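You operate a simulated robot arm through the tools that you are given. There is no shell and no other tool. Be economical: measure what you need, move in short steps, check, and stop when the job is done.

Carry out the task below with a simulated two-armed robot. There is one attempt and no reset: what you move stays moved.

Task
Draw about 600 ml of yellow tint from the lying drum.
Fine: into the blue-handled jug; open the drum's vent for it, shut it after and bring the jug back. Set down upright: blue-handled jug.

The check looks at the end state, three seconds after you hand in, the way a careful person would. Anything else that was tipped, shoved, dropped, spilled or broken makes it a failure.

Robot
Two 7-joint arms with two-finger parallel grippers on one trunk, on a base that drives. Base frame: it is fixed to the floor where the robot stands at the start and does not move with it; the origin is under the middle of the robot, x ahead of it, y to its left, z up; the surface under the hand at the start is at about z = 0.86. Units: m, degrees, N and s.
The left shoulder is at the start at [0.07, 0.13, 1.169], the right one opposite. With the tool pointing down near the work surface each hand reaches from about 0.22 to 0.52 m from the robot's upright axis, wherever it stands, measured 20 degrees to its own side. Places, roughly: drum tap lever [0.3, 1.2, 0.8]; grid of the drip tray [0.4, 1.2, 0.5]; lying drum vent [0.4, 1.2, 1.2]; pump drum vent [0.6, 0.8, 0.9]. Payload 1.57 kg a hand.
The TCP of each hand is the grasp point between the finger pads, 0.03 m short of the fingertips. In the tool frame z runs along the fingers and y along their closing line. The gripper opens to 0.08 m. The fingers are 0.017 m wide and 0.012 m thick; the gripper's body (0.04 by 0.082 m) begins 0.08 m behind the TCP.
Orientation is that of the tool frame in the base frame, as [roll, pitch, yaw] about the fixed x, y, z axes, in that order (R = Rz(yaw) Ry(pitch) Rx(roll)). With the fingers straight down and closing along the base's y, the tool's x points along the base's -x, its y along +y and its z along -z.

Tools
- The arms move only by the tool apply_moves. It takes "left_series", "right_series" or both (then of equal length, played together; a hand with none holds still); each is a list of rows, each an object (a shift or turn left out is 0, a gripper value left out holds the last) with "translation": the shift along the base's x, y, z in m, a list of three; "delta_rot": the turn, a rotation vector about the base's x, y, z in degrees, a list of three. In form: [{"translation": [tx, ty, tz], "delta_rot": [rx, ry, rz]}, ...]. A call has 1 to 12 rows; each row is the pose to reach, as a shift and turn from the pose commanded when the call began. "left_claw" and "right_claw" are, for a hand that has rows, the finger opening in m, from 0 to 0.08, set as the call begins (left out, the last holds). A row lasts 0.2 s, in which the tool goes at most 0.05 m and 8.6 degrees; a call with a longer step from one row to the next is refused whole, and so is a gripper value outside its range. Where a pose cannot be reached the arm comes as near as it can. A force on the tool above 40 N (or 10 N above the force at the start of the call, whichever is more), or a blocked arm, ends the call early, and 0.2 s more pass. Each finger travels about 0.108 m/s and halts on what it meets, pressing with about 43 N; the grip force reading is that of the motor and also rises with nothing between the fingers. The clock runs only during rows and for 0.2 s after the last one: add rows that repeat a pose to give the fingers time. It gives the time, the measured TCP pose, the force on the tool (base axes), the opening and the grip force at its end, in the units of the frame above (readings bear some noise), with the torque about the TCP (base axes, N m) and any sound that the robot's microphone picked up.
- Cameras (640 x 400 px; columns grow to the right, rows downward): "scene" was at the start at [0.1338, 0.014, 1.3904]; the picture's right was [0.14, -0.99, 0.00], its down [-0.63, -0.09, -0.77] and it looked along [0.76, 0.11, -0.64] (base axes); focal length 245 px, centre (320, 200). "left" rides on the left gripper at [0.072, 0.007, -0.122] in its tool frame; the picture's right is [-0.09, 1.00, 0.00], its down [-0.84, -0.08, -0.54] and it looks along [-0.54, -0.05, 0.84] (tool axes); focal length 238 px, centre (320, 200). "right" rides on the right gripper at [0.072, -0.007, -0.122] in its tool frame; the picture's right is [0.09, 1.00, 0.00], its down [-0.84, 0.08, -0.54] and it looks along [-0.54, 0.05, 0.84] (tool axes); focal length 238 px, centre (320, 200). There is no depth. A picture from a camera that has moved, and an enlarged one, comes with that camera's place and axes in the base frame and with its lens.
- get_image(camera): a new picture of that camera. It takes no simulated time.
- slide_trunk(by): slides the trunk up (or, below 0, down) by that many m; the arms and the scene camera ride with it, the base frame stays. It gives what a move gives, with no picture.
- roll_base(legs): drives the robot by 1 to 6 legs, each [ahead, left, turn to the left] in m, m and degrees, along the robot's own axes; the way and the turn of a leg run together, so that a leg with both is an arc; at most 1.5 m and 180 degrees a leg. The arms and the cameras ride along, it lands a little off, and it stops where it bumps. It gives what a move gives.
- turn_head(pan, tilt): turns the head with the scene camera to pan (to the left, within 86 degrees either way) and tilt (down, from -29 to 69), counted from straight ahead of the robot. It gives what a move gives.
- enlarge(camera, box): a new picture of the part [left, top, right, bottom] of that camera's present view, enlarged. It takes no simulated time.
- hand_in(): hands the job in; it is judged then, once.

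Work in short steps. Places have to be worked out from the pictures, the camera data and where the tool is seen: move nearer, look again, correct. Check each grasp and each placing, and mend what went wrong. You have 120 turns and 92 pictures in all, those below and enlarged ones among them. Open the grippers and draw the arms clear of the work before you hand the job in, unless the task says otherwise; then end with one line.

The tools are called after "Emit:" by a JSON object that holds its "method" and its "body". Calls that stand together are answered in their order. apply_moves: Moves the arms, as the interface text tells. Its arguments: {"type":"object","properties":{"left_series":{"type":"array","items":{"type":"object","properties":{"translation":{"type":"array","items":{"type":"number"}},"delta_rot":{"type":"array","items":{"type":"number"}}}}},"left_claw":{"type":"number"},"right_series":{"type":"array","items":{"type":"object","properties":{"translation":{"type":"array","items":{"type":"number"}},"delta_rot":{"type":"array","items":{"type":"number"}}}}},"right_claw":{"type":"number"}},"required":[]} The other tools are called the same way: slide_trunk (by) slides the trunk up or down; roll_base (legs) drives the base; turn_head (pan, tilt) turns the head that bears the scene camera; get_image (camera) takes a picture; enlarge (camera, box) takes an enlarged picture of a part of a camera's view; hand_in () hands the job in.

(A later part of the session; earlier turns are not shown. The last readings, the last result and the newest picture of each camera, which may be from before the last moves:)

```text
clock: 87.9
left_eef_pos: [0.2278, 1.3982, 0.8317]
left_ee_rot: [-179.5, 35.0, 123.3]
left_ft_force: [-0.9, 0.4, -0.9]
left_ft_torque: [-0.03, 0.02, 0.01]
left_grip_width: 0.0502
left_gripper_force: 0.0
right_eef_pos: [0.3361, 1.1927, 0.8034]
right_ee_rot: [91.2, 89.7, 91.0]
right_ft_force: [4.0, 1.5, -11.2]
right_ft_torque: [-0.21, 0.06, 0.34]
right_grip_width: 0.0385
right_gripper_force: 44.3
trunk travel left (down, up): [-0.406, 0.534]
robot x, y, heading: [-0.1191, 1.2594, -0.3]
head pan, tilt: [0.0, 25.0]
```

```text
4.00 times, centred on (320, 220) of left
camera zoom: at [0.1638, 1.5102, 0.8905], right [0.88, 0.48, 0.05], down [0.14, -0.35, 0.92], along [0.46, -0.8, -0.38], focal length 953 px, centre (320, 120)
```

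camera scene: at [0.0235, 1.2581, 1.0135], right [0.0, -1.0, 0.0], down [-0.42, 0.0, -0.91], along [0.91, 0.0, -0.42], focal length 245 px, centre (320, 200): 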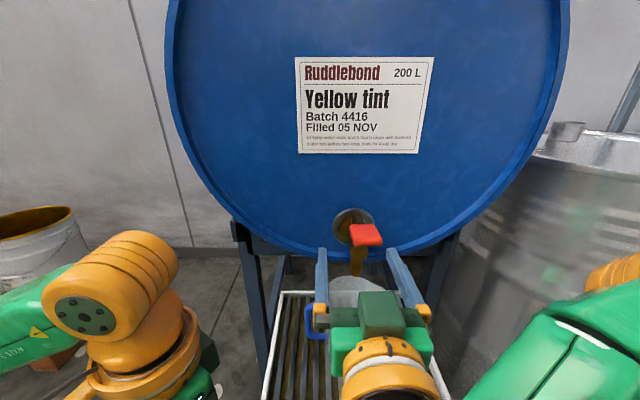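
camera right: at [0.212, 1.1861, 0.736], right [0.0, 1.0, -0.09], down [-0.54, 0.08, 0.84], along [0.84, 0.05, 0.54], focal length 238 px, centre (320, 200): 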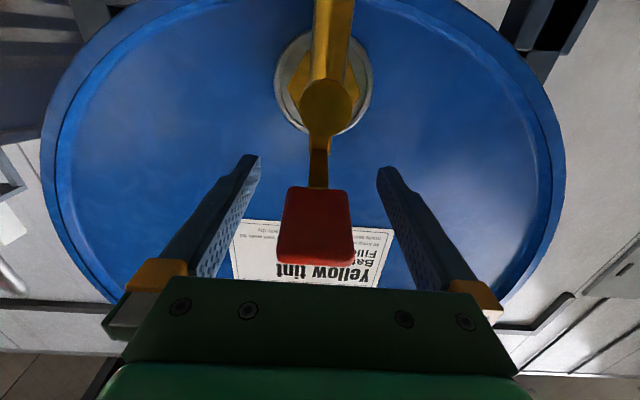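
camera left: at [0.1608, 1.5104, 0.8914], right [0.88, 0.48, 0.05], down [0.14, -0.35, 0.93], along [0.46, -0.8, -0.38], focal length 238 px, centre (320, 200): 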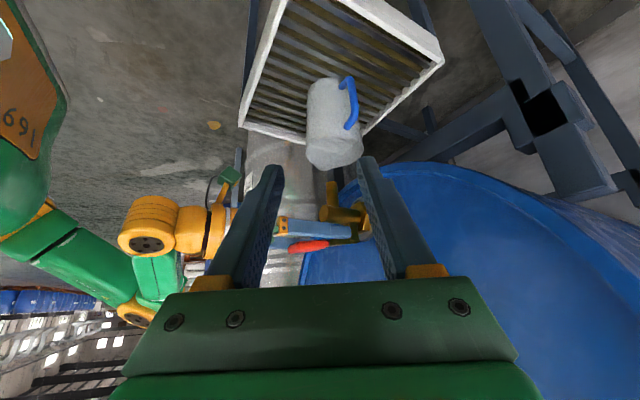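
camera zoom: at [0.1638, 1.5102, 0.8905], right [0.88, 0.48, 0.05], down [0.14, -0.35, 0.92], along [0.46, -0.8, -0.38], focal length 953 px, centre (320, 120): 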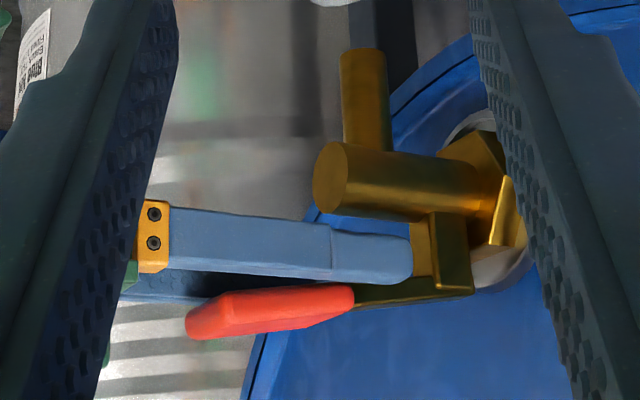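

The paddle sits higher than my fingers (z≈0.82), so I was holding only its lower edge. Reopen, raise by ~15 mm, regrip.

Emit:
{"method": "apply_moves", "body": {"right_series": [{"translation": [0, 0, 0]}, {"translation": [0, 0, 0]}, {"translation": [0, 0, 0.008]}, {"translation": [0, 0, 0.016]}, {"translation": [0, 0, 0.016]}], "right_claw": 0.07}}

Emit:
{"method": "apply_moves", "body": {"right_series": [{"translation": [0, 0, 0]}, {"translation": [0, 0, 0]}, {"translation": [0, 0, 0]}], "right_claw": 0.03}}

Emit:
{"method": "enlarge", "body": {"camera": "left", "box": [270, 130, 370, 270]}}

```text
clock: 89.1
left_eef_pos: [0.2249, 1.3977, 0.8329]
left_ee_rot: [-179.8, 35.1, 123.2]
left_ft_force: [0.1, -0.5, -0.7]
left_ft_torque: [0.01, 0.02, 0.02]
left_grip_width: 0.0499
left_gripper_force: 0.0
right_eef_pos: [0.3336, 1.1924, 0.8203]
right_ee_rot: [71.5, 89.8, 71.5]
right_ft_force: [0.1, -1.0, 0.4]
right_ft_torque: [-0.02, 0.02, -0.02]
right_grip_width: 0.0699
right_gripper_force: 0.0
trunk travel left (down, up): [-0.406, 0.534]
robot x, y, heading: [-0.1158, 1.2533, 0.1]
head pan, tilt: [0.0, 25.0]
```

```text
clock: 89.9
left_eef_pos: [0.2259, 1.3991, 0.8327]
left_ee_rot: [-179.7, 35.0, 123.2]
left_ft_force: [-0.7, 0.1, -0.6]
left_ft_torque: [0.01, 0.02, 0.03]
left_grip_width: 0.0499
left_gripper_force: 0.0
right_eef_pos: [0.3353, 1.192, 0.8212]
right_ee_rot: [72.9, 89.8, 72.8]
right_ft_force: [1.3, -2.6, 2.0]
right_ft_torque: [-0.24, -0.04, -0.05]
right_grip_width: 0.0399
right_gripper_force: 44.8
trunk travel left (down, up): [-0.406, 0.534]
robot x, y, heading: [-0.1177, 1.2561, -0.1]
head pan, tilt: [0.0, 25.0]
```

```text
2.86 times, centred on (320, 200) of left
camera zoom: at [0.1609, 1.5097, 0.8915], right [0.88, 0.48, 0.05], down [0.14, -0.35, 0.92], along [0.46, -0.8, -0.38], focal length 681 px, centre (320, 200)
```

zoom: 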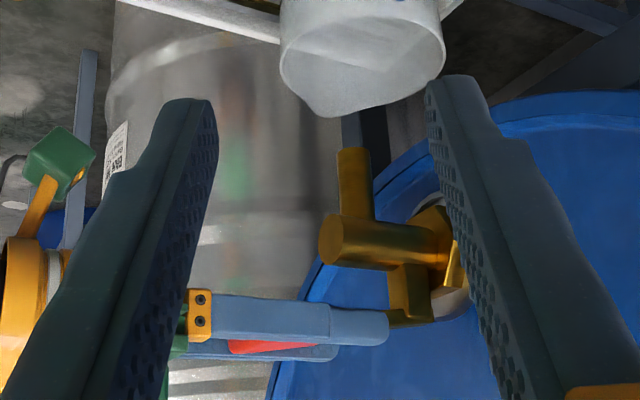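

Good grip now. Test pressing down along an arc (pivot near x 0.40), 10 mm.

Emit:
{"method": "apply_moves", "body": {"right_series": [{"translation": [0, 0, -0.005], "delta_rot": [0, -4.5, 0]}, {"translation": [0.001, 0, -0.01], "delta_rot": [0, -9, 0]}]}}

Emit:
{"method": "enlarge", "body": {"camera": "left", "box": [270, 130, 370, 270]}}

```text
clock: 90.5
left_eef_pos: [0.2227, 1.3971, 0.8342]
left_ee_rot: [-180.0, 35.0, 123.1]
left_ft_force: [-0.1, 0.5, 1.0]
left_ft_torque: [0.01, 0.03, 0.0]
left_grip_width: 0.0501
left_gripper_force: 0.0
right_eef_pos: [0.3324, 1.1918, 0.8091]
right_ee_rot: [0.6, 81.0, 0.6]
right_ft_force: [-17.1, -2.2, -11.4]
right_ft_torque: [-0.05, 1.01, -1.07]
right_grip_width: 0.0399
right_gripper_force: 45.1
trunk travel left (down, up): [-0.406, 0.534]
robot x, y, heading: [-0.1203, 1.255, -0.1]
head pan, tilt: [0.0, 25.0]
```

```text
2.86 times, centred on (320, 200) of left
camera zoom: at [0.1585, 1.5095, 0.8921], right [0.88, 0.48, 0.05], down [0.14, -0.35, 0.92], along [0.46, -0.8, -0.38], focal length 681 px, centre (320, 200)
```

zoom: 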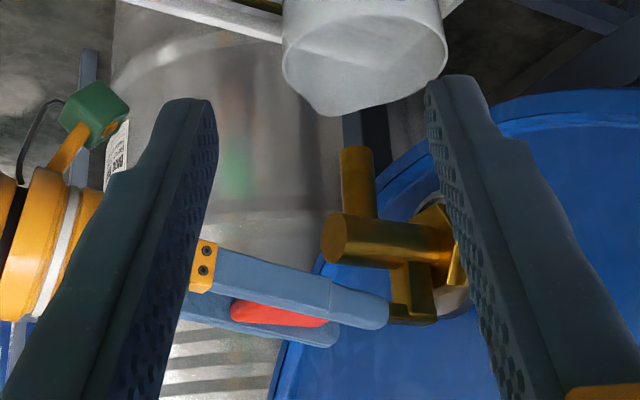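

The lever turns downward with the hand. Continue in small steps, looking for flow.

Emit:
{"method": "apply_moves", "body": {"right_series": [{"translation": [-0.003, 0, -0.007], "delta_rot": [0, -4, 0]}, {"translation": [-0.003, 0, -0.013], "delta_rot": [0, -9, 0]}]}}

Emit:
{"method": "enlarge", "body": {"camera": "left", "box": [270, 130, 370, 270]}}

```text
clock: 91.1
left_eef_pos: [0.2258, 1.398, 0.8324]
left_ee_rot: [-179.9, 35.1, 123.4]
left_ft_force: [-0.3, 0.9, -0.1]
left_ft_torque: [-0.01, -0.02, -0.01]
left_grip_width: 0.0498
left_gripper_force: 0.1
right_eef_pos: [0.3327, 1.1914, 0.7991]
right_ee_rot: [0.8, 71.6, 0.7]
right_ft_force: [11.0, -4.3, 13.8]
right_ft_torque: [-0.18, -0.54, 0.31]
right_grip_width: 0.0398
right_gripper_force: 45.1
trunk travel left (down, up): [-0.406, 0.534]
robot x, y, heading: [-0.1163, 1.2557, -0.1]
head pan, tilt: [0.0, 25.0]
```

```text
2.86 times, centred on (320, 200) of left
camera zoom: at [0.1614, 1.51, 0.8916], right [0.88, 0.48, 0.05], down [0.14, -0.35, 0.92], along [0.46, -0.8, -0.38], focal length 681 px, centre (320, 200)
```

zoom: 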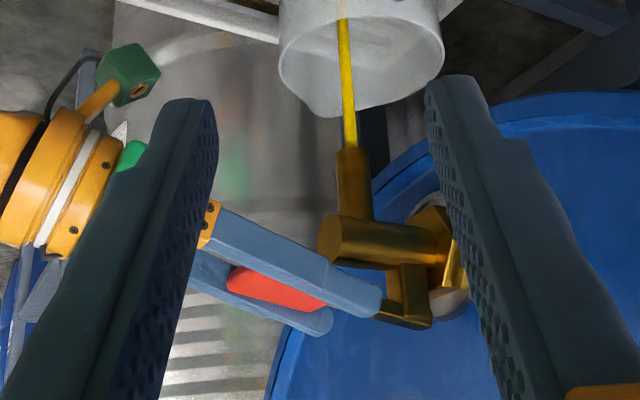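

Tint is flowing into the jug. Hold for ~1 s and measure.

Emit:
{"method": "apply_moves", "body": {"right_series": [{"translation": [0, 0, 0]}, {"translation": [0, 0, 0]}, {"translation": [0, 0, 0]}, {"translation": [0, 0, 0]}]}}

Emit:
{"method": "enlarge", "body": {"camera": "left", "box": [270, 60, 390, 200]}}

```text
clock: 92.1
left_eef_pos: [0.2264, 1.3974, 0.8323]
left_ee_rot: [-179.7, 35.0, 123.3]
left_ft_force: [0.8, 0.1, 0.4]
left_ft_torque: [-0.01, 0.0, 0.0]
left_grip_width: 0.05
left_gripper_force: 0.1
right_eef_pos: [0.3319, 1.1925, 0.7978]
right_ee_rot: [0.7, 71.8, 0.6]
right_ft_force: [17.5, -4.4, 19.9]
right_ft_torque: [-0.15, -0.96, 0.42]
right_grip_width: 0.0398
right_gripper_force: 45.1
trunk travel left (down, up): [-0.406, 0.534]
robot x, y, heading: [-0.1197, 1.2572, -0.3]
head pan, tilt: [0.0, 25.0]
```

```text
2.86 times, centred on (330, 130) of left
camera zoom: at [0.1614, 1.5099, 0.8913], right [0.88, 0.48, 0.05], down [0.14, -0.35, 0.92], along [0.46, -0.8, -0.38], focal length 681 px, centre (291, 400)
```

zoom: 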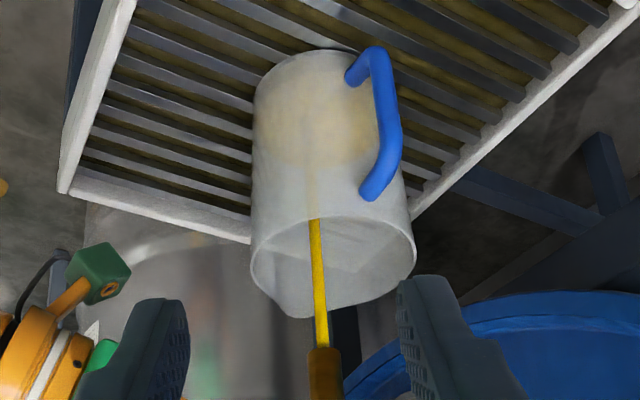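

Level visible through the wall, about 2–2.5 cm. Hold another second and measure again.

Emit:
{"method": "apply_moves", "body": {"right_series": [{"translation": [0, 0, 0]}, {"translation": [0, 0, 0]}, {"translation": [0, 0, 0]}, {"translation": [0, 0, 0]}]}}

Emit:
{"method": "enlarge", "body": {"camera": "left", "box": [270, 60, 390, 200]}}

```text
clock: 93.1
left_eef_pos: [0.2265, 1.398, 0.8329]
left_ee_rot: [-179.7, 35.1, 123.3]
left_ft_force: [0.1, 0.0, -0.3]
left_ft_torque: [0.02, 0.01, 0.0]
left_grip_width: 0.05
left_gripper_force: 0.0
right_eef_pos: [0.3334, 1.1916, 0.7968]
right_ee_rot: [0.7, 71.9, 0.6]
right_ft_force: [17.2, -3.9, 19.6]
right_ft_torque: [-0.14, -0.94, 0.05]
right_grip_width: 0.0398
right_gripper_force: 45.5
trunk travel left (down, up): [-0.406, 0.534]
robot x, y, heading: [-0.1197, 1.2541, -0.3]
head pan, tilt: [0.0, 25.0]
```

```text
2.86 times, centred on (330, 130) of left
camera zoom: at [0.1614, 1.5099, 0.8913], right [0.88, 0.48, 0.05], down [0.14, -0.35, 0.92], along [0.46, -0.8, -0.38], focal length 681 px, centre (291, 400)
```

zoom: 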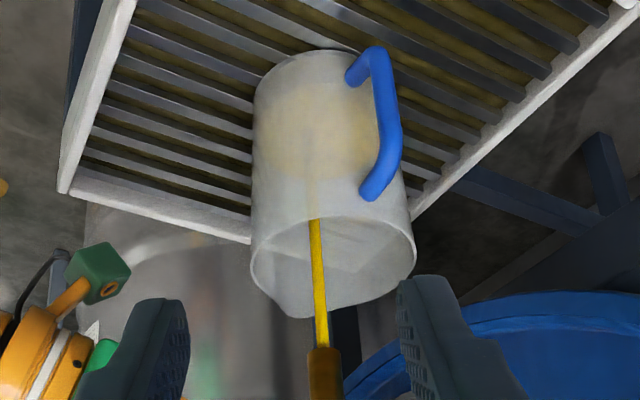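

Level ≈0.532 (about 195 ml), flow ≈100 ml/s. Hold 2.4 s more, then measure.

Emit:
{"method": "apply_moves", "body": {"right_series": [{"translation": [0, 0, 0]}, {"translation": [0, 0, 0]}, {"translation": [0, 0, 0]}, {"translation": [0, 0, 0]}, {"translation": [0, 0, 0]}, {"translation": [0, 0, 0]}, {"translation": [0, 0, 0]}, {"translation": [0, 0, 0]}, {"translation": [0, 0, 0]}, {"translation": [0, 0, 0]}, {"translation": [0, 0, 0]}]}}

Emit:
{"method": "enlarge", "body": {"camera": "left", "box": [270, 60, 390, 200]}}

```text
clock: 95.5
left_eef_pos: [0.2254, 1.3988, 0.8338]
left_ee_rot: [-179.7, 35.0, 123.3]
left_ft_force: [0.3, 0.0, -0.1]
left_ft_torque: [0.0, 0.01, 0.0]
left_grip_width: 0.0502
left_gripper_force: 0.0
right_eef_pos: [0.3313, 1.1924, 0.7969]
right_ee_rot: [0.6, 72.0, 0.8]
right_ft_force: [13.5, -3.5, 15.3]
right_ft_torque: [-0.1, -0.65, -0.06]
right_grip_width: 0.0401
right_gripper_force: 45.3
trunk travel left (down, up): [-0.406, 0.534]
robot x, y, heading: [-0.1153, 1.2544, -0.4]
head pan, tilt: [0.0, 25.0]
```

```text
2.86 times, centred on (330, 130) of left
camera zoom: at [0.1614, 1.5099, 0.8913], right [0.88, 0.48, 0.05], down [0.14, -0.35, 0.92], along [0.46, -0.8, -0.38], focal length 681 px, centre (291, 400)
```

zoom: 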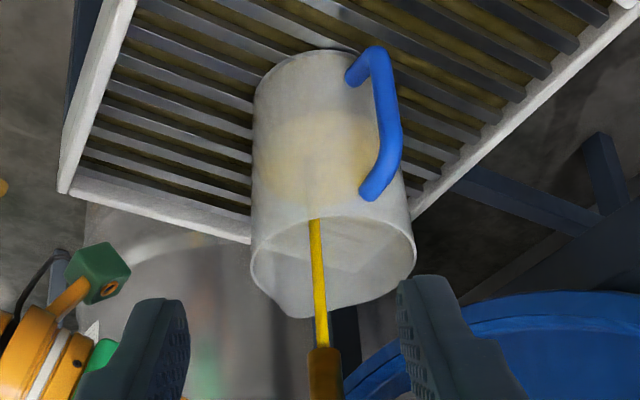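

Level ≈0.557 (~380 ml), about 80 ml/s. Hold 1.6 s more and take a tighter zoom.

Emit:
{"method": "apply_moves", "body": {"right_series": [{"translation": [0, 0, 0]}, {"translation": [0, 0, 0]}, {"translation": [0, 0, 0]}, {"translation": [0, 0, 0]}, {"translation": [0, 0, 0]}, {"translation": [0, 0, 0]}, {"translation": [0, 0, 0]}]}}

Emit:
{"method": "enlarge", "body": {"camera": "left", "box": [300, 70, 370, 175]}}

```text
clock: 97.1
left_eef_pos: [0.2249, 1.398, 0.8326]
left_ee_rot: [-179.8, 35.1, 123.4]
left_ft_force: [0.3, 0.9, -0.7]
left_ft_torque: [0.01, -0.02, -0.02]
left_grip_width: 0.0496
left_gripper_force: 0.1
right_eef_pos: [0.3324, 1.1911, 0.7974]
right_ee_rot: [0.6, 72.0, 0.5]
right_ft_force: [10.4, -3.7, 12.1]
right_ft_torque: [-0.05, -0.41, -0.06]
right_grip_width: 0.04
right_gripper_force: 45.3
trunk travel left (down, up): [-0.406, 0.534]
robot x, y, heading: [-0.1174, 1.2563, -0.0]
head pan, tilt: [0.0, 25.0]
```

```text
3.81 times, centred on (335, 122) of left
camera zoom: at [0.1614, 1.5098, 0.8913], right [0.88, 0.48, 0.05], down [0.14, -0.35, 0.92], along [0.46, -0.8, -0.38], focal length 908 px, centre (263, 495)
```

zoom: 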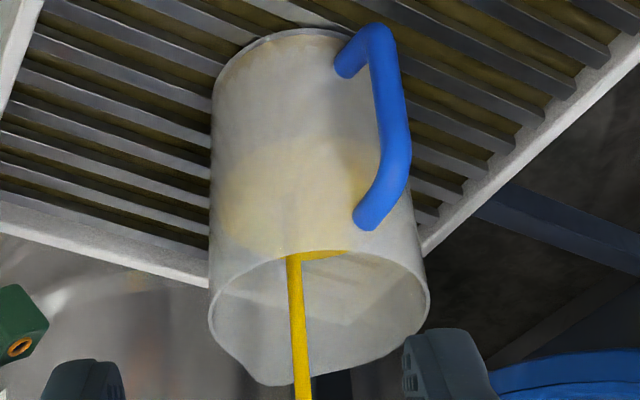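

Level ≈0.572 (~490 ml), ~70 ml/s. Hold 1.0 s more, then swing the lever back up to closed.

Emit:
{"method": "apply_moves", "body": {"right_series": [{"translation": [0, 0, 0]}, {"translation": [0, 0, 0]}, {"translation": [0, 0, 0]}, {"translation": [0, 0, 0]}, {"translation": [0, 0, 0]}, {"translation": [0.001, 0, 0.01], "delta_rot": [0, 8, 0]}, {"translation": [0.002, 0, 0.018], "delta_rot": [0, 15, 0]}, {"translation": [0.002, 0, 0.023], "delta_rot": [0, 18, 0]}, {"translation": [0.002, 0, 0.023], "delta_rot": [0, 18, 0]}]}}

Emit:
{"method": "enlarge", "body": {"camera": "left", "box": [270, 70, 390, 270]}}

```text
clock: 99.1
left_eef_pos: [0.224, 1.3979, 0.834]
left_ee_rot: [-179.8, 35.1, 123.3]
left_ft_force: [0.3, -0.7, -0.5]
left_ft_torque: [0.01, 0.03, 0.01]
left_grip_width: 0.0499
left_gripper_force: 0.1
right_eef_pos: [0.3327, 1.1923, 0.8203]
right_ee_rot: [154.3, 89.9, 154.3]
right_ft_force: [-13.6, -0.4, -13.3]
right_ft_torque: [-0.11, 1.19, -0.98]
right_grip_width: 0.0394
right_gripper_force: 44.7
trunk travel left (down, up): [-0.406, 0.534]
robot x, y, heading: [-0.1205, 1.2578, -0.1]
head pan, tilt: [0.0, 25.0]
```

```text
2.00 times, centred on (330, 170) of left
camera zoom: at [0.1599, 1.51, 0.8914], right [0.88, 0.48, 0.05], down [0.14, -0.35, 0.92], along [0.46, -0.8, -0.38], focal length 477 px, centre (300, 260)
```

zoom: 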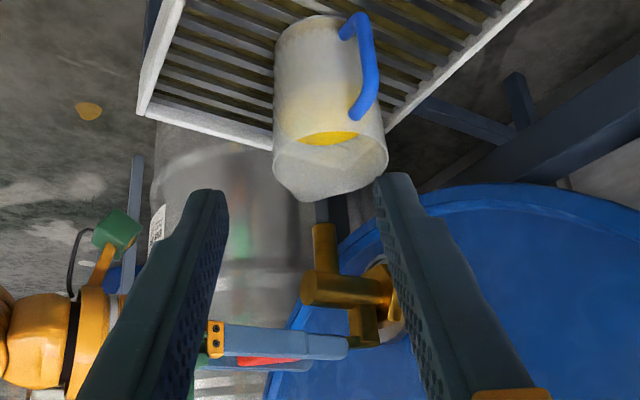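

Flow has stopped. Zoom to measure the level accurately.

Emit:
{"method": "enlarge", "body": {"camera": "left", "box": [300, 70, 370, 175]}}

```text
3.81 times, centred on (335, 122) of left
camera zoom: at [0.1599, 1.51, 0.8914], right [0.88, 0.48, 0.05], down [0.14, -0.35, 0.92], along [0.46, -0.8, -0.38], focal length 908 px, centre (263, 495)
```

zoom: 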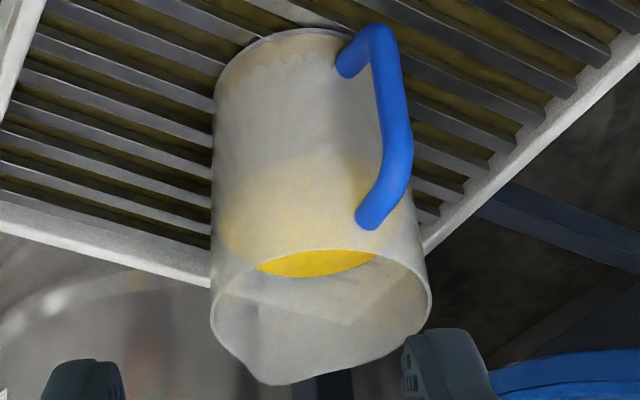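

Estimated level 0.081 m ≈ 560–620 ml; I'll verify with the jug's marks later, before shutting the vent. Release the lever and back the right hand off.

Emit:
{"method": "apply_moves", "body": {"right_series": [{"translation": [0, 0, 0]}, {"translation": [0, 0, 0]}, {"translation": [-0.03, 0, 0]}, {"translation": [-0.06, 0, 0]}, {"translation": [-0.08, 0, 0]}, {"translation": [-0.08, 0, 0]}], "right_claw": 0.08}}

Emit:
{"method": "enlarge", "body": {"camera": "left", "box": [270, 110, 370, 270]}}

```text
clock: 100.5
left_eef_pos: [0.2259, 1.3985, 0.8328]
left_ee_rot: [-179.8, 35.0, 123.3]
left_ft_force: [-0.2, -0.2, -0.1]
left_ft_torque: [0.02, 0.0, -0.01]
left_grip_width: 0.0499
left_gripper_force: 0.2
right_eef_pos: [0.2622, 1.2036, 0.8258]
right_ee_rot: [81.6, 89.8, 81.4]
right_ft_force: [-0.7, -0.9, 0.8]
right_ft_torque: [0.02, -0.01, -0.02]
right_grip_width: 0.0797
right_gripper_force: 0.0
right hand out of reach, approached as far as the arm can: row 4, 5, 6
trunk travel left (down, up): [-0.406, 0.534]
robot x, y, heading: [-0.1206, 1.2536, -0.3]
head pan, tilt: [0.0, 25.0]
```

```text
2.50 times, centred on (320, 190) of left
camera zoom: at [0.1609, 1.5103, 0.8913], right [0.88, 0.48, 0.05], down [0.14, -0.35, 0.92], along [0.46, -0.8, -0.38], focal length 596 px, centre (320, 225)
```

zoom: 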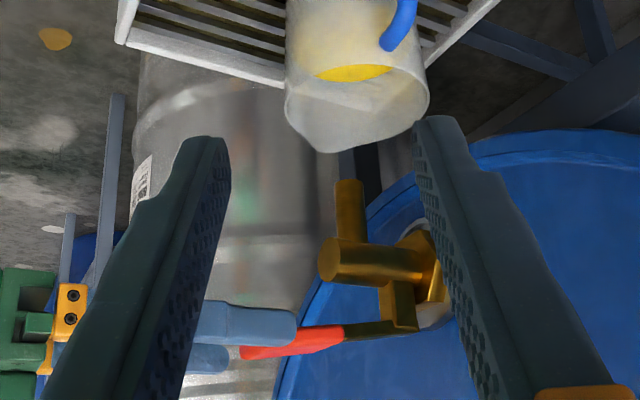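

Tap is closed with no drip. Working through the taper of the jug, I estimate ~570 ml, so a short top-up of ~0.4 s is worthwhile. Go back around the paddle.

Emit:
{"method": "apply_moves", "body": {"right_series": [{"translation": [0.03, 0, 0]}, {"translation": [0.06, 0, 0]}, {"translation": [0.08, 0, 0]}, {"translation": [0.08, 0, 0]}]}}

```text
clock: 101.5
left_eef_pos: [0.2245, 1.3993, 0.8334]
left_ee_rot: [-179.8, 35.1, 123.3]
left_ft_force: [-0.7, 0.5, -0.6]
left_ft_torque: [0.02, 0.0, 0.0]
left_grip_width: 0.0501
left_gripper_force: 0.0
right_eef_pos: [0.3425, 1.2035, 0.8261]
right_ee_rot: [72.5, 89.8, 72.6]
right_ft_force: [0.0, -0.3, 0.2]
right_ft_torque: [-0.02, -0.03, 0.04]
right_grip_width: 0.0801
right_gripper_force: 0.1
trunk travel left (down, up): [-0.406, 0.534]
robot x, y, heading: [-0.1191, 1.2568, -0.1]
head pan, tilt: [0.0, 25.0]
```

The commanded pose had been clipped; correct by (−0.009, −0.0115, −0.005) and then close.

Emit:
{"method": "apply_moves", "body": {"right_series": [{"translation": [-0.009, -0.0115, -0.005]}, {"translation": [-0.009, -0.0115, -0.005]}]}}

Emit:
{"method": "apply_moves", "body": {"right_series": [{"translation": [0, 0, 0]}, {"translation": [0, 0, 0]}, {"translation": [0, 0, 0]}], "right_claw": 0.03}}

```text
clock: 102.1
left_eef_pos: [0.2259, 1.3978, 0.8324]
left_ee_rot: [-179.7, 35.1, 123.2]
left_ft_force: [-0.6, 0.9, -0.3]
left_ft_torque: [-0.01, -0.03, 0.0]
left_grip_width: 0.05
left_gripper_force: 0.1
right_eef_pos: [0.3328, 1.1916, 0.8213]
right_ee_rot: [74.0, 89.8, 73.9]
right_ft_force: [0.0, -1.0, -0.1]
right_ft_torque: [0.01, 0.02, 0.01]
right_grip_width: 0.0796
right_gripper_force: 0.1
trunk travel left (down, up): [-0.406, 0.534]
robot x, y, heading: [-0.1209, 1.2549, -0.2]
head pan, tilt: [0.0, 25.0]
```

```text
clock: 102.9
left_eef_pos: [0.225, 1.3976, 0.8322]
left_ee_rot: [-179.8, 35.1, 123.3]
left_ft_force: [0.1, 0.4, -1.0]
left_ft_torque: [0.02, -0.05, 0.01]
left_grip_width: 0.05
left_gripper_force: 0.2
right_eef_pos: [0.3336, 1.1904, 0.8226]
right_ee_rot: [74.5, 89.8, 74.5]
right_ft_force: [-0.1, -1.4, -0.4]
right_ft_torque: [-0.15, 0.03, -0.22]
right_grip_width: 0.0398
right_gripper_force: 44.6
trunk travel left (down, up): [-0.406, 0.534]
robot x, y, heading: [-0.1173, 1.2543, 0.0]
head pan, tilt: [0.0, 25.0]
```

Short burst: down and back up in one go.

Emit:
{"method": "apply_moves", "body": {"right_series": [{"translation": [0, 0, -0.01], "delta_rot": [0, -8.5, 0]}, {"translation": [-0.002, 0, -0.022], "delta_rot": [0, -17, 0]}, {"translation": [-0.002, 0, -0.023], "delta_rot": [0, -18, 0]}, {"translation": [-0.001, 0, -0.013], "delta_rot": [0, -10, 0]}, {"translation": [0, 0, -0.003], "delta_rot": [0, -2, 0]}, {"translation": [0, 0, 0], "delta_rot": [0, 0, 0]}]}}

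Emit:
{"method": "enlarge", "body": {"camera": "left", "box": [300, 70, 370, 175]}}

```text
clock: 104.3
left_eef_pos: [0.2245, 1.3985, 0.8318]
left_ee_rot: [-179.8, 35.0, 123.1]
left_ft_force: [-0.3, 0.0, 0.7]
left_ft_torque: [0.01, 0.0, -0.01]
left_grip_width: 0.0498
left_gripper_force: 0.1
right_eef_pos: [0.3333, 1.1924, 0.8214]
right_ee_rot: [89.2, 89.8, 89.1]
right_ft_force: [1.4, -1.8, 5.4]
right_ft_torque: [-0.4, -0.24, -0.52]
right_grip_width: 0.0397
right_gripper_force: 45.3
trunk travel left (down, up): [-0.406, 0.534]
robot x, y, heading: [-0.1125, 1.2601, -0.1]
head pan, tilt: [0.0, 25.0]
```

```text
3.81 times, centred on (335, 122) of left
camera zoom: at [0.1603, 1.51, 0.8916], right [0.88, 0.48, 0.05], down [0.14, -0.35, 0.92], along [0.46, -0.8, -0.38], focal length 908 px, centre (263, 495)
```

zoom: 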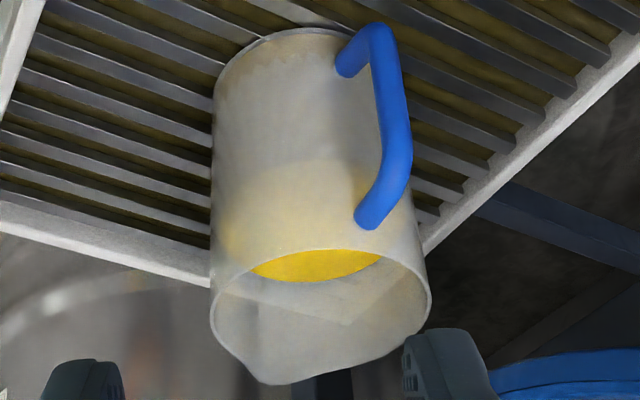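

Level rose ~3 mm → about 600 ml. Release the lever, back off, and raise the trunk for the vent.

Emit:
{"method": "apply_moves", "body": {"right_series": [{"translation": [0, 0, 0]}, {"translation": [0, 0, 0]}, {"translation": [-0.03, 0, 0]}, {"translation": [-0.06, 0, 0]}, {"translation": [-0.065, 0, 0]}], "right_claw": 0.08}}

Emit:
{"method": "enlarge", "body": {"camera": "left", "box": [270, 110, 370, 270]}}

Emit:
{"method": "slide_trunk", "body": {"by": 0.4}}

Emit:
{"method": "get_image", "body": {"camera": "right"}}

```text
clock: 105.5
left_eef_pos: [0.2243, 1.3989, 0.8331]
left_ee_rot: [-179.8, 35.0, 123.3]
left_ft_force: [-0.2, -0.5, -0.2]
left_ft_torque: [-0.01, -0.02, -0.01]
left_grip_width: 0.05
left_gripper_force: 0.1
right_eef_pos: [0.2716, 1.1961, 0.8234]
right_ee_rot: [85.1, 89.9, 84.9]
right_ft_force: [-0.3, 0.6, 0.2]
right_ft_torque: [0.02, 0.0, 0.01]
right_grip_width: 0.0802
right_gripper_force: 0.0
right hand out of reach, approached as far as the arm can: row 5
trunk travel left (down, up): [-0.406, 0.534]
robot x, y, heading: [-0.1186, 1.2561, 0.0]
head pan, tilt: [0.0, 25.0]
```

```text
2.50 times, centred on (320, 190) of left
camera zoom: at [0.1608, 1.5105, 0.8913], right [0.88, 0.48, 0.05], down [0.14, -0.35, 0.92], along [0.46, -0.8, -0.38], focal length 596 px, centre (320, 225)
```

zoom: 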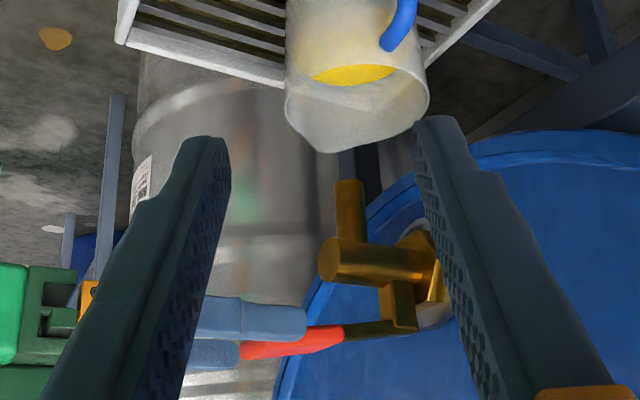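

```text
clock: 109.4
left_eef_pos: [0.2251, 1.3978, 1.2319]
left_ee_rot: [-179.8, 35.2, 123.2]
left_ft_force: [-0.3, 0.1, -0.2]
left_ft_torque: [0.01, -0.04, -0.04]
left_grip_width: 0.0497
left_gripper_force: 0.0
right_eef_pos: [0.2733, 1.1972, 1.2221]
right_ee_rot: [86.4, 89.8, 86.3]
right_ft_force: [-0.1, -0.2, -0.4]
right_ft_torque: [0.01, 0.01, 0.04]
right_grip_width: 0.0801
right_gripper_force: 0.1
trunk travel left (down, up): [-0.806, 0.134]
robot x, y, heading: [-0.1191, 1.2573, -0.0]
head pan, tilt: [0.0, 25.0]
```

```text
22 pictures are left
camera right: at [0.1504, 1.1904, 1.1507], right [0.0, 1.0, -0.09], down [-0.54, 0.08, 0.84], along [0.84, 0.05, 0.54], focal length 238 px, centre (320, 200)
```

right: 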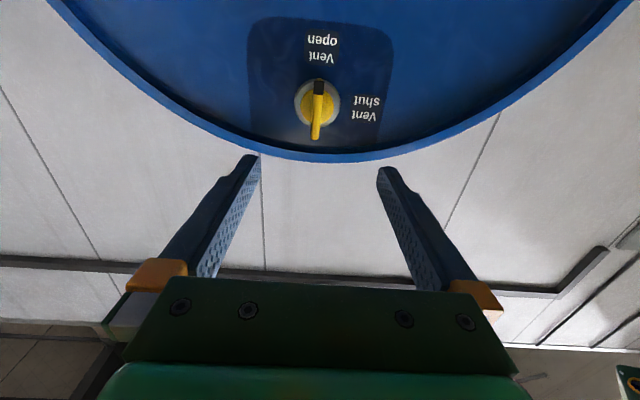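

Vent still open. Move the right fingers around the bar at [0.379, 1.193, 1.205] and close.

Emit:
{"method": "apply_moves", "body": {"right_series": [{"translation": [0.03, -0.004, -0.017]}, {"translation": [0.07, -0.004, -0.017]}, {"translation": [0.1, -0.004, -0.017]}, {"translation": [0.105, -0.004, -0.017]}, {"translation": [0.105, -0.004, -0.017]}]}}

Emit:
{"method": "apply_moves", "body": {"right_series": [{"translation": [0, 0, 0]}, {"translation": [0, 0, 0]}, {"translation": [0, 0, 0]}, {"translation": [0, 0, 0]}], "right_claw": 0}}

Emit:
{"method": "get_image", "body": {"camera": "right"}}

```text
clock: 110.6
left_eef_pos: [0.2253, 1.3979, 1.2329]
left_ee_rot: [-179.8, 35.0, 123.3]
left_ft_force: [-0.6, -0.2, 0.1]
left_ft_torque: [0.0, -0.01, -0.01]
left_grip_width: 0.0504
left_gripper_force: 0.0
right_eef_pos: [0.3778, 1.1926, 1.206]
right_ee_rot: [88.1, 89.8, 87.9]
right_ft_force: [0.0, 0.1, -0.3]
right_ft_torque: [0.0, -0.02, -0.02]
right_grip_width: 0.0801
right_gripper_force: 0.1
trunk travel left (down, up): [-0.806, 0.134]
robot x, y, heading: [-0.1149, 1.2559, -0.1]
head pan, tilt: [0.0, 25.0]
```

```text
clock: 111.6
left_eef_pos: [0.2265, 1.397, 1.2334]
left_ee_rot: [-179.8, 35.0, 123.2]
left_ft_force: [0.3, -0.2, -0.3]
left_ft_torque: [0.02, -0.03, 0.0]
left_grip_width: 0.0502
left_gripper_force: 0.1
right_eef_pos: [0.377, 1.1917, 1.2066]
right_ee_rot: [86.4, 89.8, 86.2]
right_ft_force: [0.3, -2.0, 0.7]
right_ft_torque: [-0.03, 0.1, 0.07]
right_grip_width: 0.0088
right_gripper_force: 27.7
trunk travel left (down, up): [-0.806, 0.134]
robot x, y, heading: [-0.1196, 1.2553, -0.0]
head pan, tilt: [0.0, 25.0]
```

```text
21 pictures are left
camera right: at [0.2558, 1.1857, 1.1342], right [0.0, 1.0, -0.09], down [-0.54, 0.08, 0.84], along [0.84, 0.05, 0.54], focal length 238 px, centre (320, 200)
```

right: 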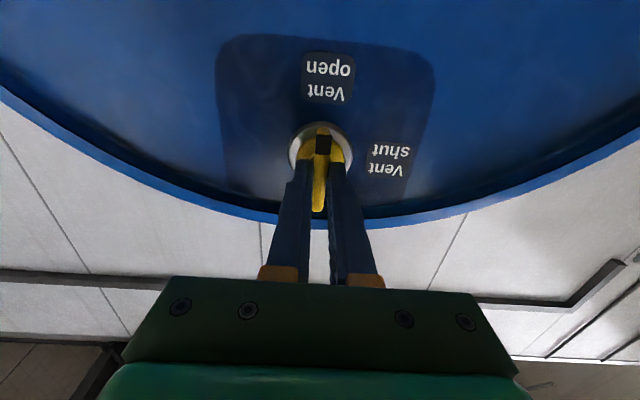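

Clean grip. Turn +90° about x to shut.

Emit:
{"method": "apply_moves", "body": {"right_series": [{"translation": [0, 0, 0], "delta_rot": [8.2, 0, 0]}, {"translation": [0, 0.001, -0.001], "delta_rot": [16.4, 0, 0]}, {"translation": [0, 0.001, -0.001], "delta_rot": [24.6, 0, 0]}, {"translation": [0, 0.001, -0.001], "delta_rot": [32.8, 0, 0]}, {"translation": [0, 0.001, -0.001], "delta_rot": [41, 0, 0]}, {"translation": [0, 0.001, -0.001], "delta_rot": [49.2, 0, 0]}, {"translation": [0, 0.001, -0.001], "delta_rot": [57.4, 0, 0]}, {"translation": [0, 0.001, -0.001], "delta_rot": [65.6, 0, 0]}, {"translation": [0, 0.001, -0.001], "delta_rot": [73.8, 0, 0]}, {"translation": [0, 0.001, -0.001], "delta_rot": [82, 0, 0]}, {"translation": [0, 0.001, -0.001], "delta_rot": [90, 0, 0]}, {"translation": [0, 0.001, -0.001], "delta_rot": [90, 0, 0]}]}}

Emit:
{"method": "get_image", "body": {"camera": "right"}}

```text
clock: 114.2
left_eef_pos: [0.2245, 1.3963, 1.2318]
left_ee_rot: [-179.8, 35.0, 123.2]
left_ft_force: [-0.5, 0.0, -0.6]
left_ft_torque: [0.01, 0.01, -0.02]
left_grip_width: 0.0499
left_gripper_force: 0.0
right_eef_pos: [0.3773, 1.1914, 1.2054]
right_ee_rot: [90.0, -0.4, 90.1]
right_ft_force: [12.6, -4.9, 26.0]
right_ft_torque: [-0.23, -0.53, -0.69]
right_grip_width: 0.0084
right_gripper_force: 27.4
trunk travel left (down, up): [-0.806, 0.134]
robot x, y, heading: [-0.1173, 1.2577, -0.2]
head pan, tilt: [0.0, 25.0]
```

```text
20 pictures are left
camera right: at [0.2557, 1.2632, 1.199], right [0.0, 0.09, 1.0], down [-0.54, -0.84, 0.07], along [0.84, -0.54, 0.05], focal length 238 px, centre (320, 200)
```

right: 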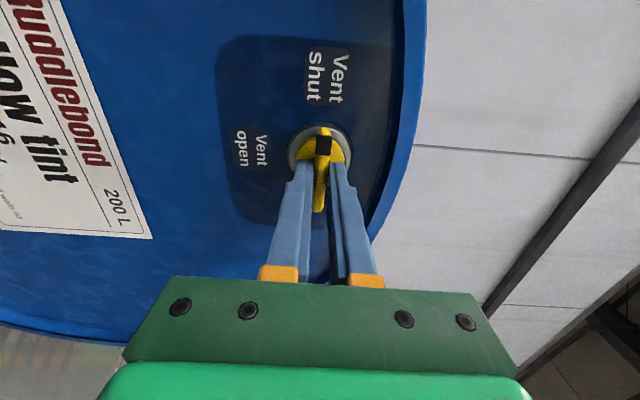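

Vent shut. Release and withdraw, then fold the right hand back to a neutral tool-down pose.

Emit:
{"method": "apply_moves", "body": {"right_series": [{"translation": [0, 0, 0]}, {"translation": [0, 0, 0]}, {"translation": [-0.04, 0, 0]}, {"translation": [-0.08, -0.01, 0]}, {"translation": [-0.1, -0.03, 0]}, {"translation": [-0.1, -0.03, 0]}], "right_claw": 0.08}}

Emit:
{"method": "apply_moves", "body": {"right_series": [{"translation": [0, -0.01, 0], "delta_rot": [-8.2, 0, 0]}, {"translation": [0, -0.02, 0], "delta_rot": [-16.4, 0, 0]}, {"translation": [0, -0.03, 0], "delta_rot": [-24.6, 0, 0]}, {"translation": [0, -0.04, 0], "delta_rot": [-32.8, 0, 0]}, {"translation": [0, -0.05, 0], "delta_rot": [-41, 0, 0]}, {"translation": [0, -0.06, 0], "delta_rot": [-49.2, 0, 0]}, {"translation": [0, -0.07, 0], "delta_rot": [-57.4, 0, 0]}, {"translation": [0, -0.08, 0], "delta_rot": [-65.6, 0, 0]}, {"translation": [0, -0.09, 0], "delta_rot": [-73.8, 0, 0]}, {"translation": [0, -0.1, 0], "delta_rot": [-82, 0, 0]}, {"translation": [0, -0.1, 0], "delta_rot": [-90, 0, 0]}, {"translation": [0, -0.1, 0], "delta_rot": [-90, 0, 0]}]}}

Emit:
{"method": "apply_moves", "body": {"right_series": [{"translation": [-0.01, -0.005, 0], "delta_rot": [0, 8.2, 0]}, {"translation": [-0.02, -0.01, 0], "delta_rot": [0, 16.4, 0]}, {"translation": [-0.03, -0.015, 0], "delta_rot": [0, 24.6, 0]}, {"translation": [-0.04, -0.02, 0], "delta_rot": [0, 32.8, 0]}, {"translation": [-0.05, -0.025, 0], "delta_rot": [0, 41, 0]}, {"translation": [-0.06, -0.03, 0], "delta_rot": [0, 49.2, 0]}, {"translation": [-0.07, -0.035, 0], "delta_rot": [0, 57.4, 0]}, {"translation": [-0.08, -0.04, 0], "delta_rot": [0, 65.6, 0]}, {"translation": [-0.09, -0.045, 0], "delta_rot": [0, 73.8, 0]}, {"translation": [-0.1, -0.05, 0], "delta_rot": [0, 82, 0]}, {"translation": [-0.1, -0.05, 0], "delta_rot": [0, 90, 0]}, {"translation": [-0.1, -0.05, 0], "delta_rot": [0, 90, 0]}]}}

Emit:
{"method": "enlarge", "body": {"camera": "scene", "box": [300, 110, 420, 330]}}

```text
clock: 115.6
left_eef_pos: [0.2253, 1.3991, 1.2328]
left_ee_rot: [-179.7, 35.1, 123.3]
left_ft_force: [-0.9, -0.7, 0.4]
left_ft_torque: [-0.01, -0.01, 0.03]
left_grip_width: 0.05
left_gripper_force: 0.1
right_eef_pos: [0.2944, 1.1796, 1.2077]
right_ee_rot: [90.1, -0.3, 89.9]
right_ft_force: [-0.1, -0.6, 0.1]
right_ft_torque: [0.02, 0.0, 0.0]
right_grip_width: 0.0802
right_gripper_force: 0.0
right hand out of reach, approached as far as the arm can: row 5, 6
trunk travel left (down, up): [-0.806, 0.134]
robot x, y, heading: [-0.1208, 1.259, -0.2]
head pan, tilt: [0.0, 25.0]
```

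```text
clock: 118.2
left_eef_pos: [0.225, 1.3989, 1.2337]
left_ee_rot: [-179.7, 35.1, 123.2]
left_ft_force: [0.5, -0.3, -0.4]
left_ft_torque: [0.0, 0.0, 0.01]
left_grip_width: 0.05
left_gripper_force: 0.0
right_eef_pos: [0.3278, 1.0807, 1.2183]
right_ee_rot: [93.2, 89.9, 93.3]
right_ft_force: [-1.0, -0.1, 0.1]
right_ft_torque: [-0.02, 0.0, -0.03]
right_grip_width: 0.0799
right_gripper_force: 0.1
right hand out of reach, approached as far as the arm can: row 1, 2, 3, 4, 5, 6, 7, 8, 9, 10, 11, 12
trunk travel left (down, up): [-0.806, 0.134]
robot x, y, heading: [-0.1157, 1.2584, 0.2]
head pan, tilt: [0.0, 25.0]
```

```text
clock: 120.8
left_eef_pos: [0.2253, 1.3974, 1.2327]
left_ee_rot: [-179.8, 35.0, 123.3]
left_ft_force: [0.3, -0.4, -0.4]
left_ft_torque: [0.03, 0.02, -0.01]
left_grip_width: 0.0498
left_gripper_force: 0.2
right_eef_pos: [0.228, 1.0297, 1.2195]
right_ee_rot: [-180.0, 0.0, 179.9]
right_ft_force: [0.2, -0.3, -0.7]
right_ft_torque: [0.0, -0.01, -0.02]
right_grip_width: 0.0798
right_gripper_force: 0.2
trunk travel left (down, up): [-0.806, 0.134]
robot x, y, heading: [-0.118, 1.2567, 0.0]
head pan, tilt: [0.0, 25.0]
```

```text
1.82 times, centred on (360, 220) of scene
camera zoom: at [0.023, 1.258, 1.4136], right [0.0, -1.0, 0.0], down [-0.42, 0.0, -0.91], along [0.91, 0.0, -0.42], focal length 446 px, centre (247, 164)
```

zoom: 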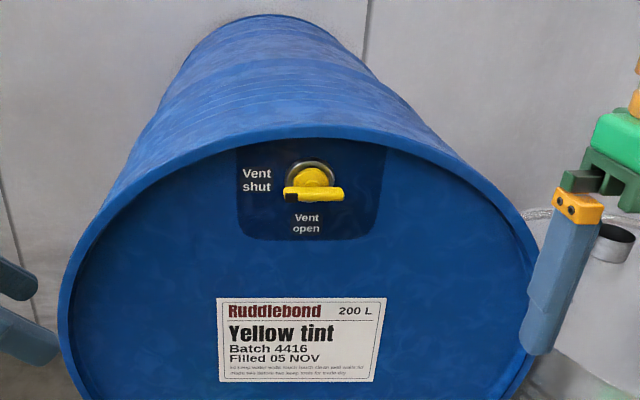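

Vent confirmed shut. Restore the left hand to its earlier pose (untilt, yaw), then drive back to the left-of-tray stance and lower the trunk.

Emit:
{"method": "apply_moves", "body": {"left_series": [{"translation": [-0.016, -0.002, -0.03], "delta_rot": [5.9, 3.8, 0]}, {"translation": [-0.032, -0.004, -0.06], "delta_rot": [11.8, 7.6, 0]}, {"translation": [-0.048, -0.006, -0.09], "delta_rot": [17.6, 11.3, 0]}, {"translation": [-0.064, -0.008, -0.12], "delta_rot": [23.5, 15.1, 0]}, {"translation": [-0.078, -0.01, -0.146], "delta_rot": [29.4, 18.9, 0]}]}}

Emit:
{"method": "apply_moves", "body": {"left_series": [{"delta_rot": [0, 0, 8]}, {"delta_rot": [0, 0, 16]}, {"delta_rot": [0, 0, 24.7]}]}}

Emit:
{"method": "roll_base", "body": {"legs": [[-0.15, 0, 0], [0, 0, -50], [-0.19, 0.16, 0]]}}

Emit:
{"method": "slide_trunk", "body": {"by": -0.4}}

```text
clock: 122.0
left_eef_pos: [0.1481, 1.3878, 1.0865]
left_ee_rot: [179.9, 0.0, 123.2]
left_ft_force: [0.3, -0.2, 0.5]
left_ft_torque: [0.01, -0.01, 0.02]
left_grip_width: 0.0501
left_gripper_force: 0.1
right_eef_pos: [0.2289, 1.0296, 1.2189]
right_ee_rot: [180.0, 0.0, 179.8]
right_ft_force: [-0.2, -0.4, -0.2]
right_ft_torque: [0.0, 0.02, -0.04]
right_grip_width: 0.0799
right_gripper_force: 0.1
trunk travel left (down, up): [-0.806, 0.134]
robot x, y, heading: [-0.1232, 1.2574, 0.2]
head pan, tilt: [0.0, 25.0]
```

```text
refused: row 3 steps farther than a row can; nothing moved
```

```text
clock: 127.0
left_eef_pos: [0.0058, 1.3812, 1.0864]
left_ee_rot: [179.9, -0.1, 73.0]
left_ft_force: [0.1, 0.1, -0.6]
left_ft_torque: [0.02, 0.01, 0.01]
left_grip_width: 0.0501
left_gripper_force: 0.0
right_eef_pos: [-0.217, 1.0915, 1.2172]
right_ee_rot: [-179.9, -0.1, 129.6]
right_ft_force: [0.0, 0.1, -1.5]
right_ft_torque: [0.04, 0.02, 0.01]
right_grip_width: 0.0798
right_gripper_force: 0.0
trunk travel left (down, up): [-0.806, 0.134]
robot x, y, heading: [-0.2675, 1.505, -50.4]
head pan, tilt: [0.0, 25.0]
```

```text
clock: 130.8
left_eef_pos: [0.006, 1.3848, 0.6865]
left_ee_rot: [180.0, 0.0, 73.0]
left_ft_force: [-0.2, -0.7, 0.0]
left_ft_torque: [0.0, -0.02, -0.01]
left_grip_width: 0.0499
left_gripper_force: 0.1
right_eef_pos: [-0.2167, 1.093, 0.818]
right_ee_rot: [-179.8, 0.0, 129.7]
right_ft_force: [0.6, 0.3, -0.2]
right_ft_torque: [0.01, 0.01, 0.01]
right_grip_width: 0.0804
right_gripper_force: 0.0
trunk travel left (down, up): [-0.406, 0.534]
robot x, y, heading: [-0.2647, 1.5053, -50.3]
head pan, tilt: [0.0, 25.0]
```

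Apply the yaw (73 → 98.2) and make the final approach.

Emit:
{"method": "apply_moves", "body": {"left_series": [{"delta_rot": [0, 0, 8.4]}, {"delta_rot": [0, 0, 16.8]}, {"delta_rot": [0, 0, 25.2]}, {"delta_rot": [0, 0, 25.2]}]}}

Emit:
{"method": "roll_base", "body": {"legs": [[0.15, 0.18, 0.5]]}}

Emit:
{"method": "turn_head", "body": {"pan": 15, "tilt": 35}}

Emit:
{"method": "get_image", "body": {"camera": "scene"}}

Emit:
{"method": "get_image", "body": {"camera": "left"}}

```text
clock: 131.8
left_eef_pos: [0.0064, 1.3832, 0.6864]
left_ee_rot: [179.9, 0.2, 98.3]
left_ft_force: [0.8, 0.7, -0.3]
left_ft_torque: [0.01, 0.01, 0.0]
left_grip_width: 0.0499
left_gripper_force: 0.1
right_eef_pos: [-0.2168, 1.0941, 0.8187]
right_ee_rot: [-179.8, 0.0, 129.6]
right_ft_force: [0.2, 0.4, 0.2]
right_ft_torque: [0.0, 0.02, 0.01]
right_grip_width: 0.0798
right_gripper_force: 0.1
trunk travel left (down, up): [-0.406, 0.534]
robot x, y, heading: [-0.2626, 1.5035, -50.5]
head pan, tilt: [0.0, 25.0]
```

```text
clock: 133.6
left_eef_pos: [0.2416, 1.3862, 0.6867]
left_ee_rot: [180.0, 0.1, 98.6]
left_ft_force: [-0.1, -0.1, -0.8]
left_ft_torque: [0.0, 0.0, 0.01]
left_grip_width: 0.0499
left_gripper_force: 0.0
right_eef_pos: [0.0206, 1.0933, 0.8198]
right_ee_rot: [-180.0, 0.0, 130.1]
right_ft_force: [0.0, 0.3, -0.3]
right_ft_torque: [0.02, 0.02, 0.0]
right_grip_width: 0.0798
right_gripper_force: 0.0
trunk travel left (down, up): [-0.406, 0.534]
robot x, y, heading: [-0.0342, 1.4999, -49.7]
head pan, tilt: [0.0, 25.0]
```

```text
clock: 134.3
left_eef_pos: [0.2405, 1.3873, 0.6873]
left_ee_rot: [179.8, 0.2, 98.6]
left_ft_force: [-0.1, 0.0, -0.1]
left_ft_torque: [-0.03, 0.01, 0.02]
left_grip_width: 0.05
left_gripper_force: 0.1
right_eef_pos: [0.0202, 1.0938, 0.8184]
right_ee_rot: [-179.9, 0.0, 130.0]
right_ft_force: [-0.2, -0.5, 0.7]
right_ft_torque: [0.0, 0.0, -0.01]
right_grip_width: 0.0802
right_gripper_force: 0.0
trunk travel left (down, up): [-0.406, 0.534]
robot x, y, heading: [-0.0301, 1.506, -49.8]
head pan, tilt: [15.0, 35.0]
```

```text
18 pictures are left
camera scene: at [0.0726, 1.4172, 0.9978], right [-0.57, -0.82, 0.0], down [-0.47, 0.33, -0.82], along [0.67, -0.47, -0.57], focal length 245 px, centre (320, 200)
```

scene: 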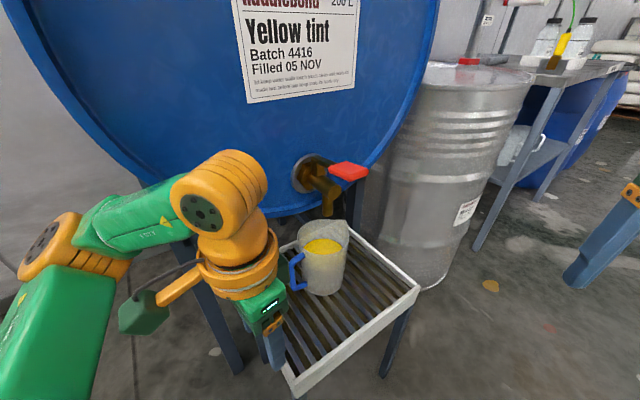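

```text
17 pictures are left
camera left: at [0.2373, 1.4589, 0.8083], right [1.0, 0.06, 0.0], down [0.05, -0.84, 0.54], along [0.03, -0.54, -0.84], focal length 238 px, centre (320, 200)
```

left: 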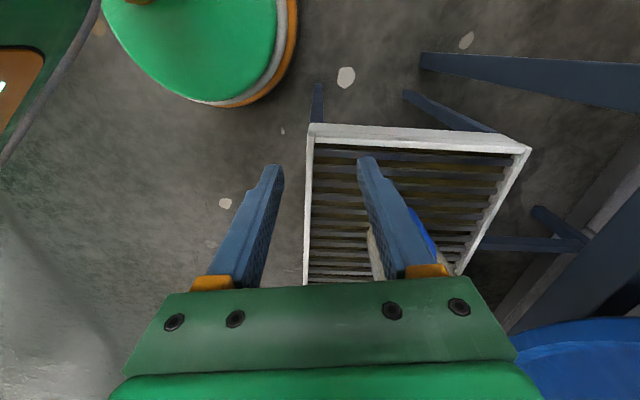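

In position. Approach the handle along the reverse of the earlier exit path, stopping 7 cm short for a look.

Emit:
{"method": "apply_moves", "body": {"left_series": [{"translation": [0.035, 0, 0]}, {"translation": [0.07, 0, -0.03]}, {"translation": [0.095, -0.005, -0.065]}, {"translation": [0.115, -0.025, -0.097]}, {"translation": [0.12, -0.04, -0.1]}, {"translation": [0.12, -0.04, -0.1]}], "left_claw": 0.07}}

Emit:
{"method": "get_image", "body": {"camera": "left"}}

```text
clock: 135.8
left_eef_pos: [0.3614, 1.3486, 0.5859]
left_ee_rot: [179.9, 0.1, 98.5]
left_ft_force: [1.2, 0.1, 0.3]
left_ft_torque: [0.02, -0.01, 0.02]
left_grip_width: 0.0699
left_gripper_force: 0.1
right_eef_pos: [0.0202, 1.0936, 0.8192]
right_ee_rot: [-179.9, 0.0, 130.1]
right_ft_force: [0.3, 0.4, 0.4]
right_ft_torque: [0.02, -0.03, 0.01]
right_grip_width: 0.08
right_gripper_force: 0.0
trunk travel left (down, up): [-0.406, 0.534]
robot x, y, heading: [-0.0282, 1.5015, -49.9]
head pan, tilt: [15.0, 35.0]
```

```text
16 pictures are left
camera left: at [0.357, 1.4197, 0.7075], right [1.0, 0.06, 0.0], down [0.05, -0.84, 0.54], along [0.03, -0.54, -0.84], focal length 238 px, centre (320, 200)
```

left: 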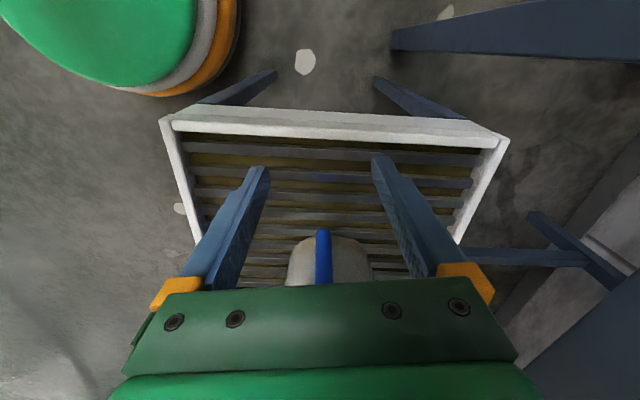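

Handle is centred between the fingers. Move in and close.

Emit:
{"method": "apply_moves", "body": {"left_series": [{"translation": [0.003, -0.035, 0]}, {"translation": [0.006, -0.06, 0]}, {"translation": [0.006, -0.07, 0]}, {"translation": [0.006, -0.07, 0]}]}}

Emit:
{"method": "apply_moves", "body": {"left_series": [{"translation": [0, 0, 0]}, {"translation": [0, 0, 0]}, {"translation": [0, 0, 0]}, {"translation": [0, 0, 0]}], "left_claw": 0}}

Emit:
{"method": "get_image", "body": {"camera": "left"}}

```text
clock: 136.8
left_eef_pos: [0.3676, 1.2764, 0.5867]
left_ee_rot: [179.9, 0.1, 98.6]
left_ft_force: [-0.1, 0.8, -0.2]
left_ft_torque: [0.03, 0.0, 0.01]
left_grip_width: 0.0699
left_gripper_force: 0.0
right_eef_pos: [0.0208, 1.0947, 0.8188]
right_ee_rot: [-179.9, 0.1, 130.1]
right_ft_force: [0.3, 0.6, 0.2]
right_ft_torque: [0.0, 0.01, -0.01]
right_grip_width: 0.0799
right_gripper_force: 0.1
trunk travel left (down, up): [-0.406, 0.534]
robot x, y, heading: [-0.0319, 1.503, -49.9]
head pan, tilt: [15.0, 35.0]
```

```text
clock: 137.8
left_eef_pos: [0.3695, 1.2764, 0.5861]
left_ee_rot: [179.9, 0.1, 98.6]
left_ft_force: [1.0, -0.9, 0.6]
left_ft_torque: [-0.2, 0.13, 0.03]
left_grip_width: 0.0106
left_gripper_force: 28.7
right_eef_pos: [0.0214, 1.0935, 0.8184]
right_ee_rot: [-179.9, 0.0, 130.1]
right_ft_force: [-0.2, -0.5, -0.2]
right_ft_torque: [0.02, -0.05, -0.01]
right_grip_width: 0.0801
right_gripper_force: 0.0
trunk travel left (down, up): [-0.406, 0.534]
robot x, y, heading: [-0.0284, 1.5021, -49.9]
head pan, tilt: [15.0, 35.0]
```

```text
15 pictures are left
camera left: at [0.3635, 1.3488, 0.7079], right [1.0, 0.06, 0.0], down [0.05, -0.84, 0.54], along [0.03, -0.54, -0.84], focal length 238 px, centre (320, 200)
```

left: 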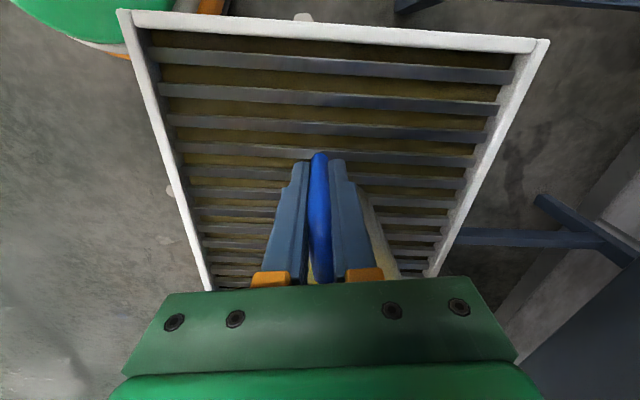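

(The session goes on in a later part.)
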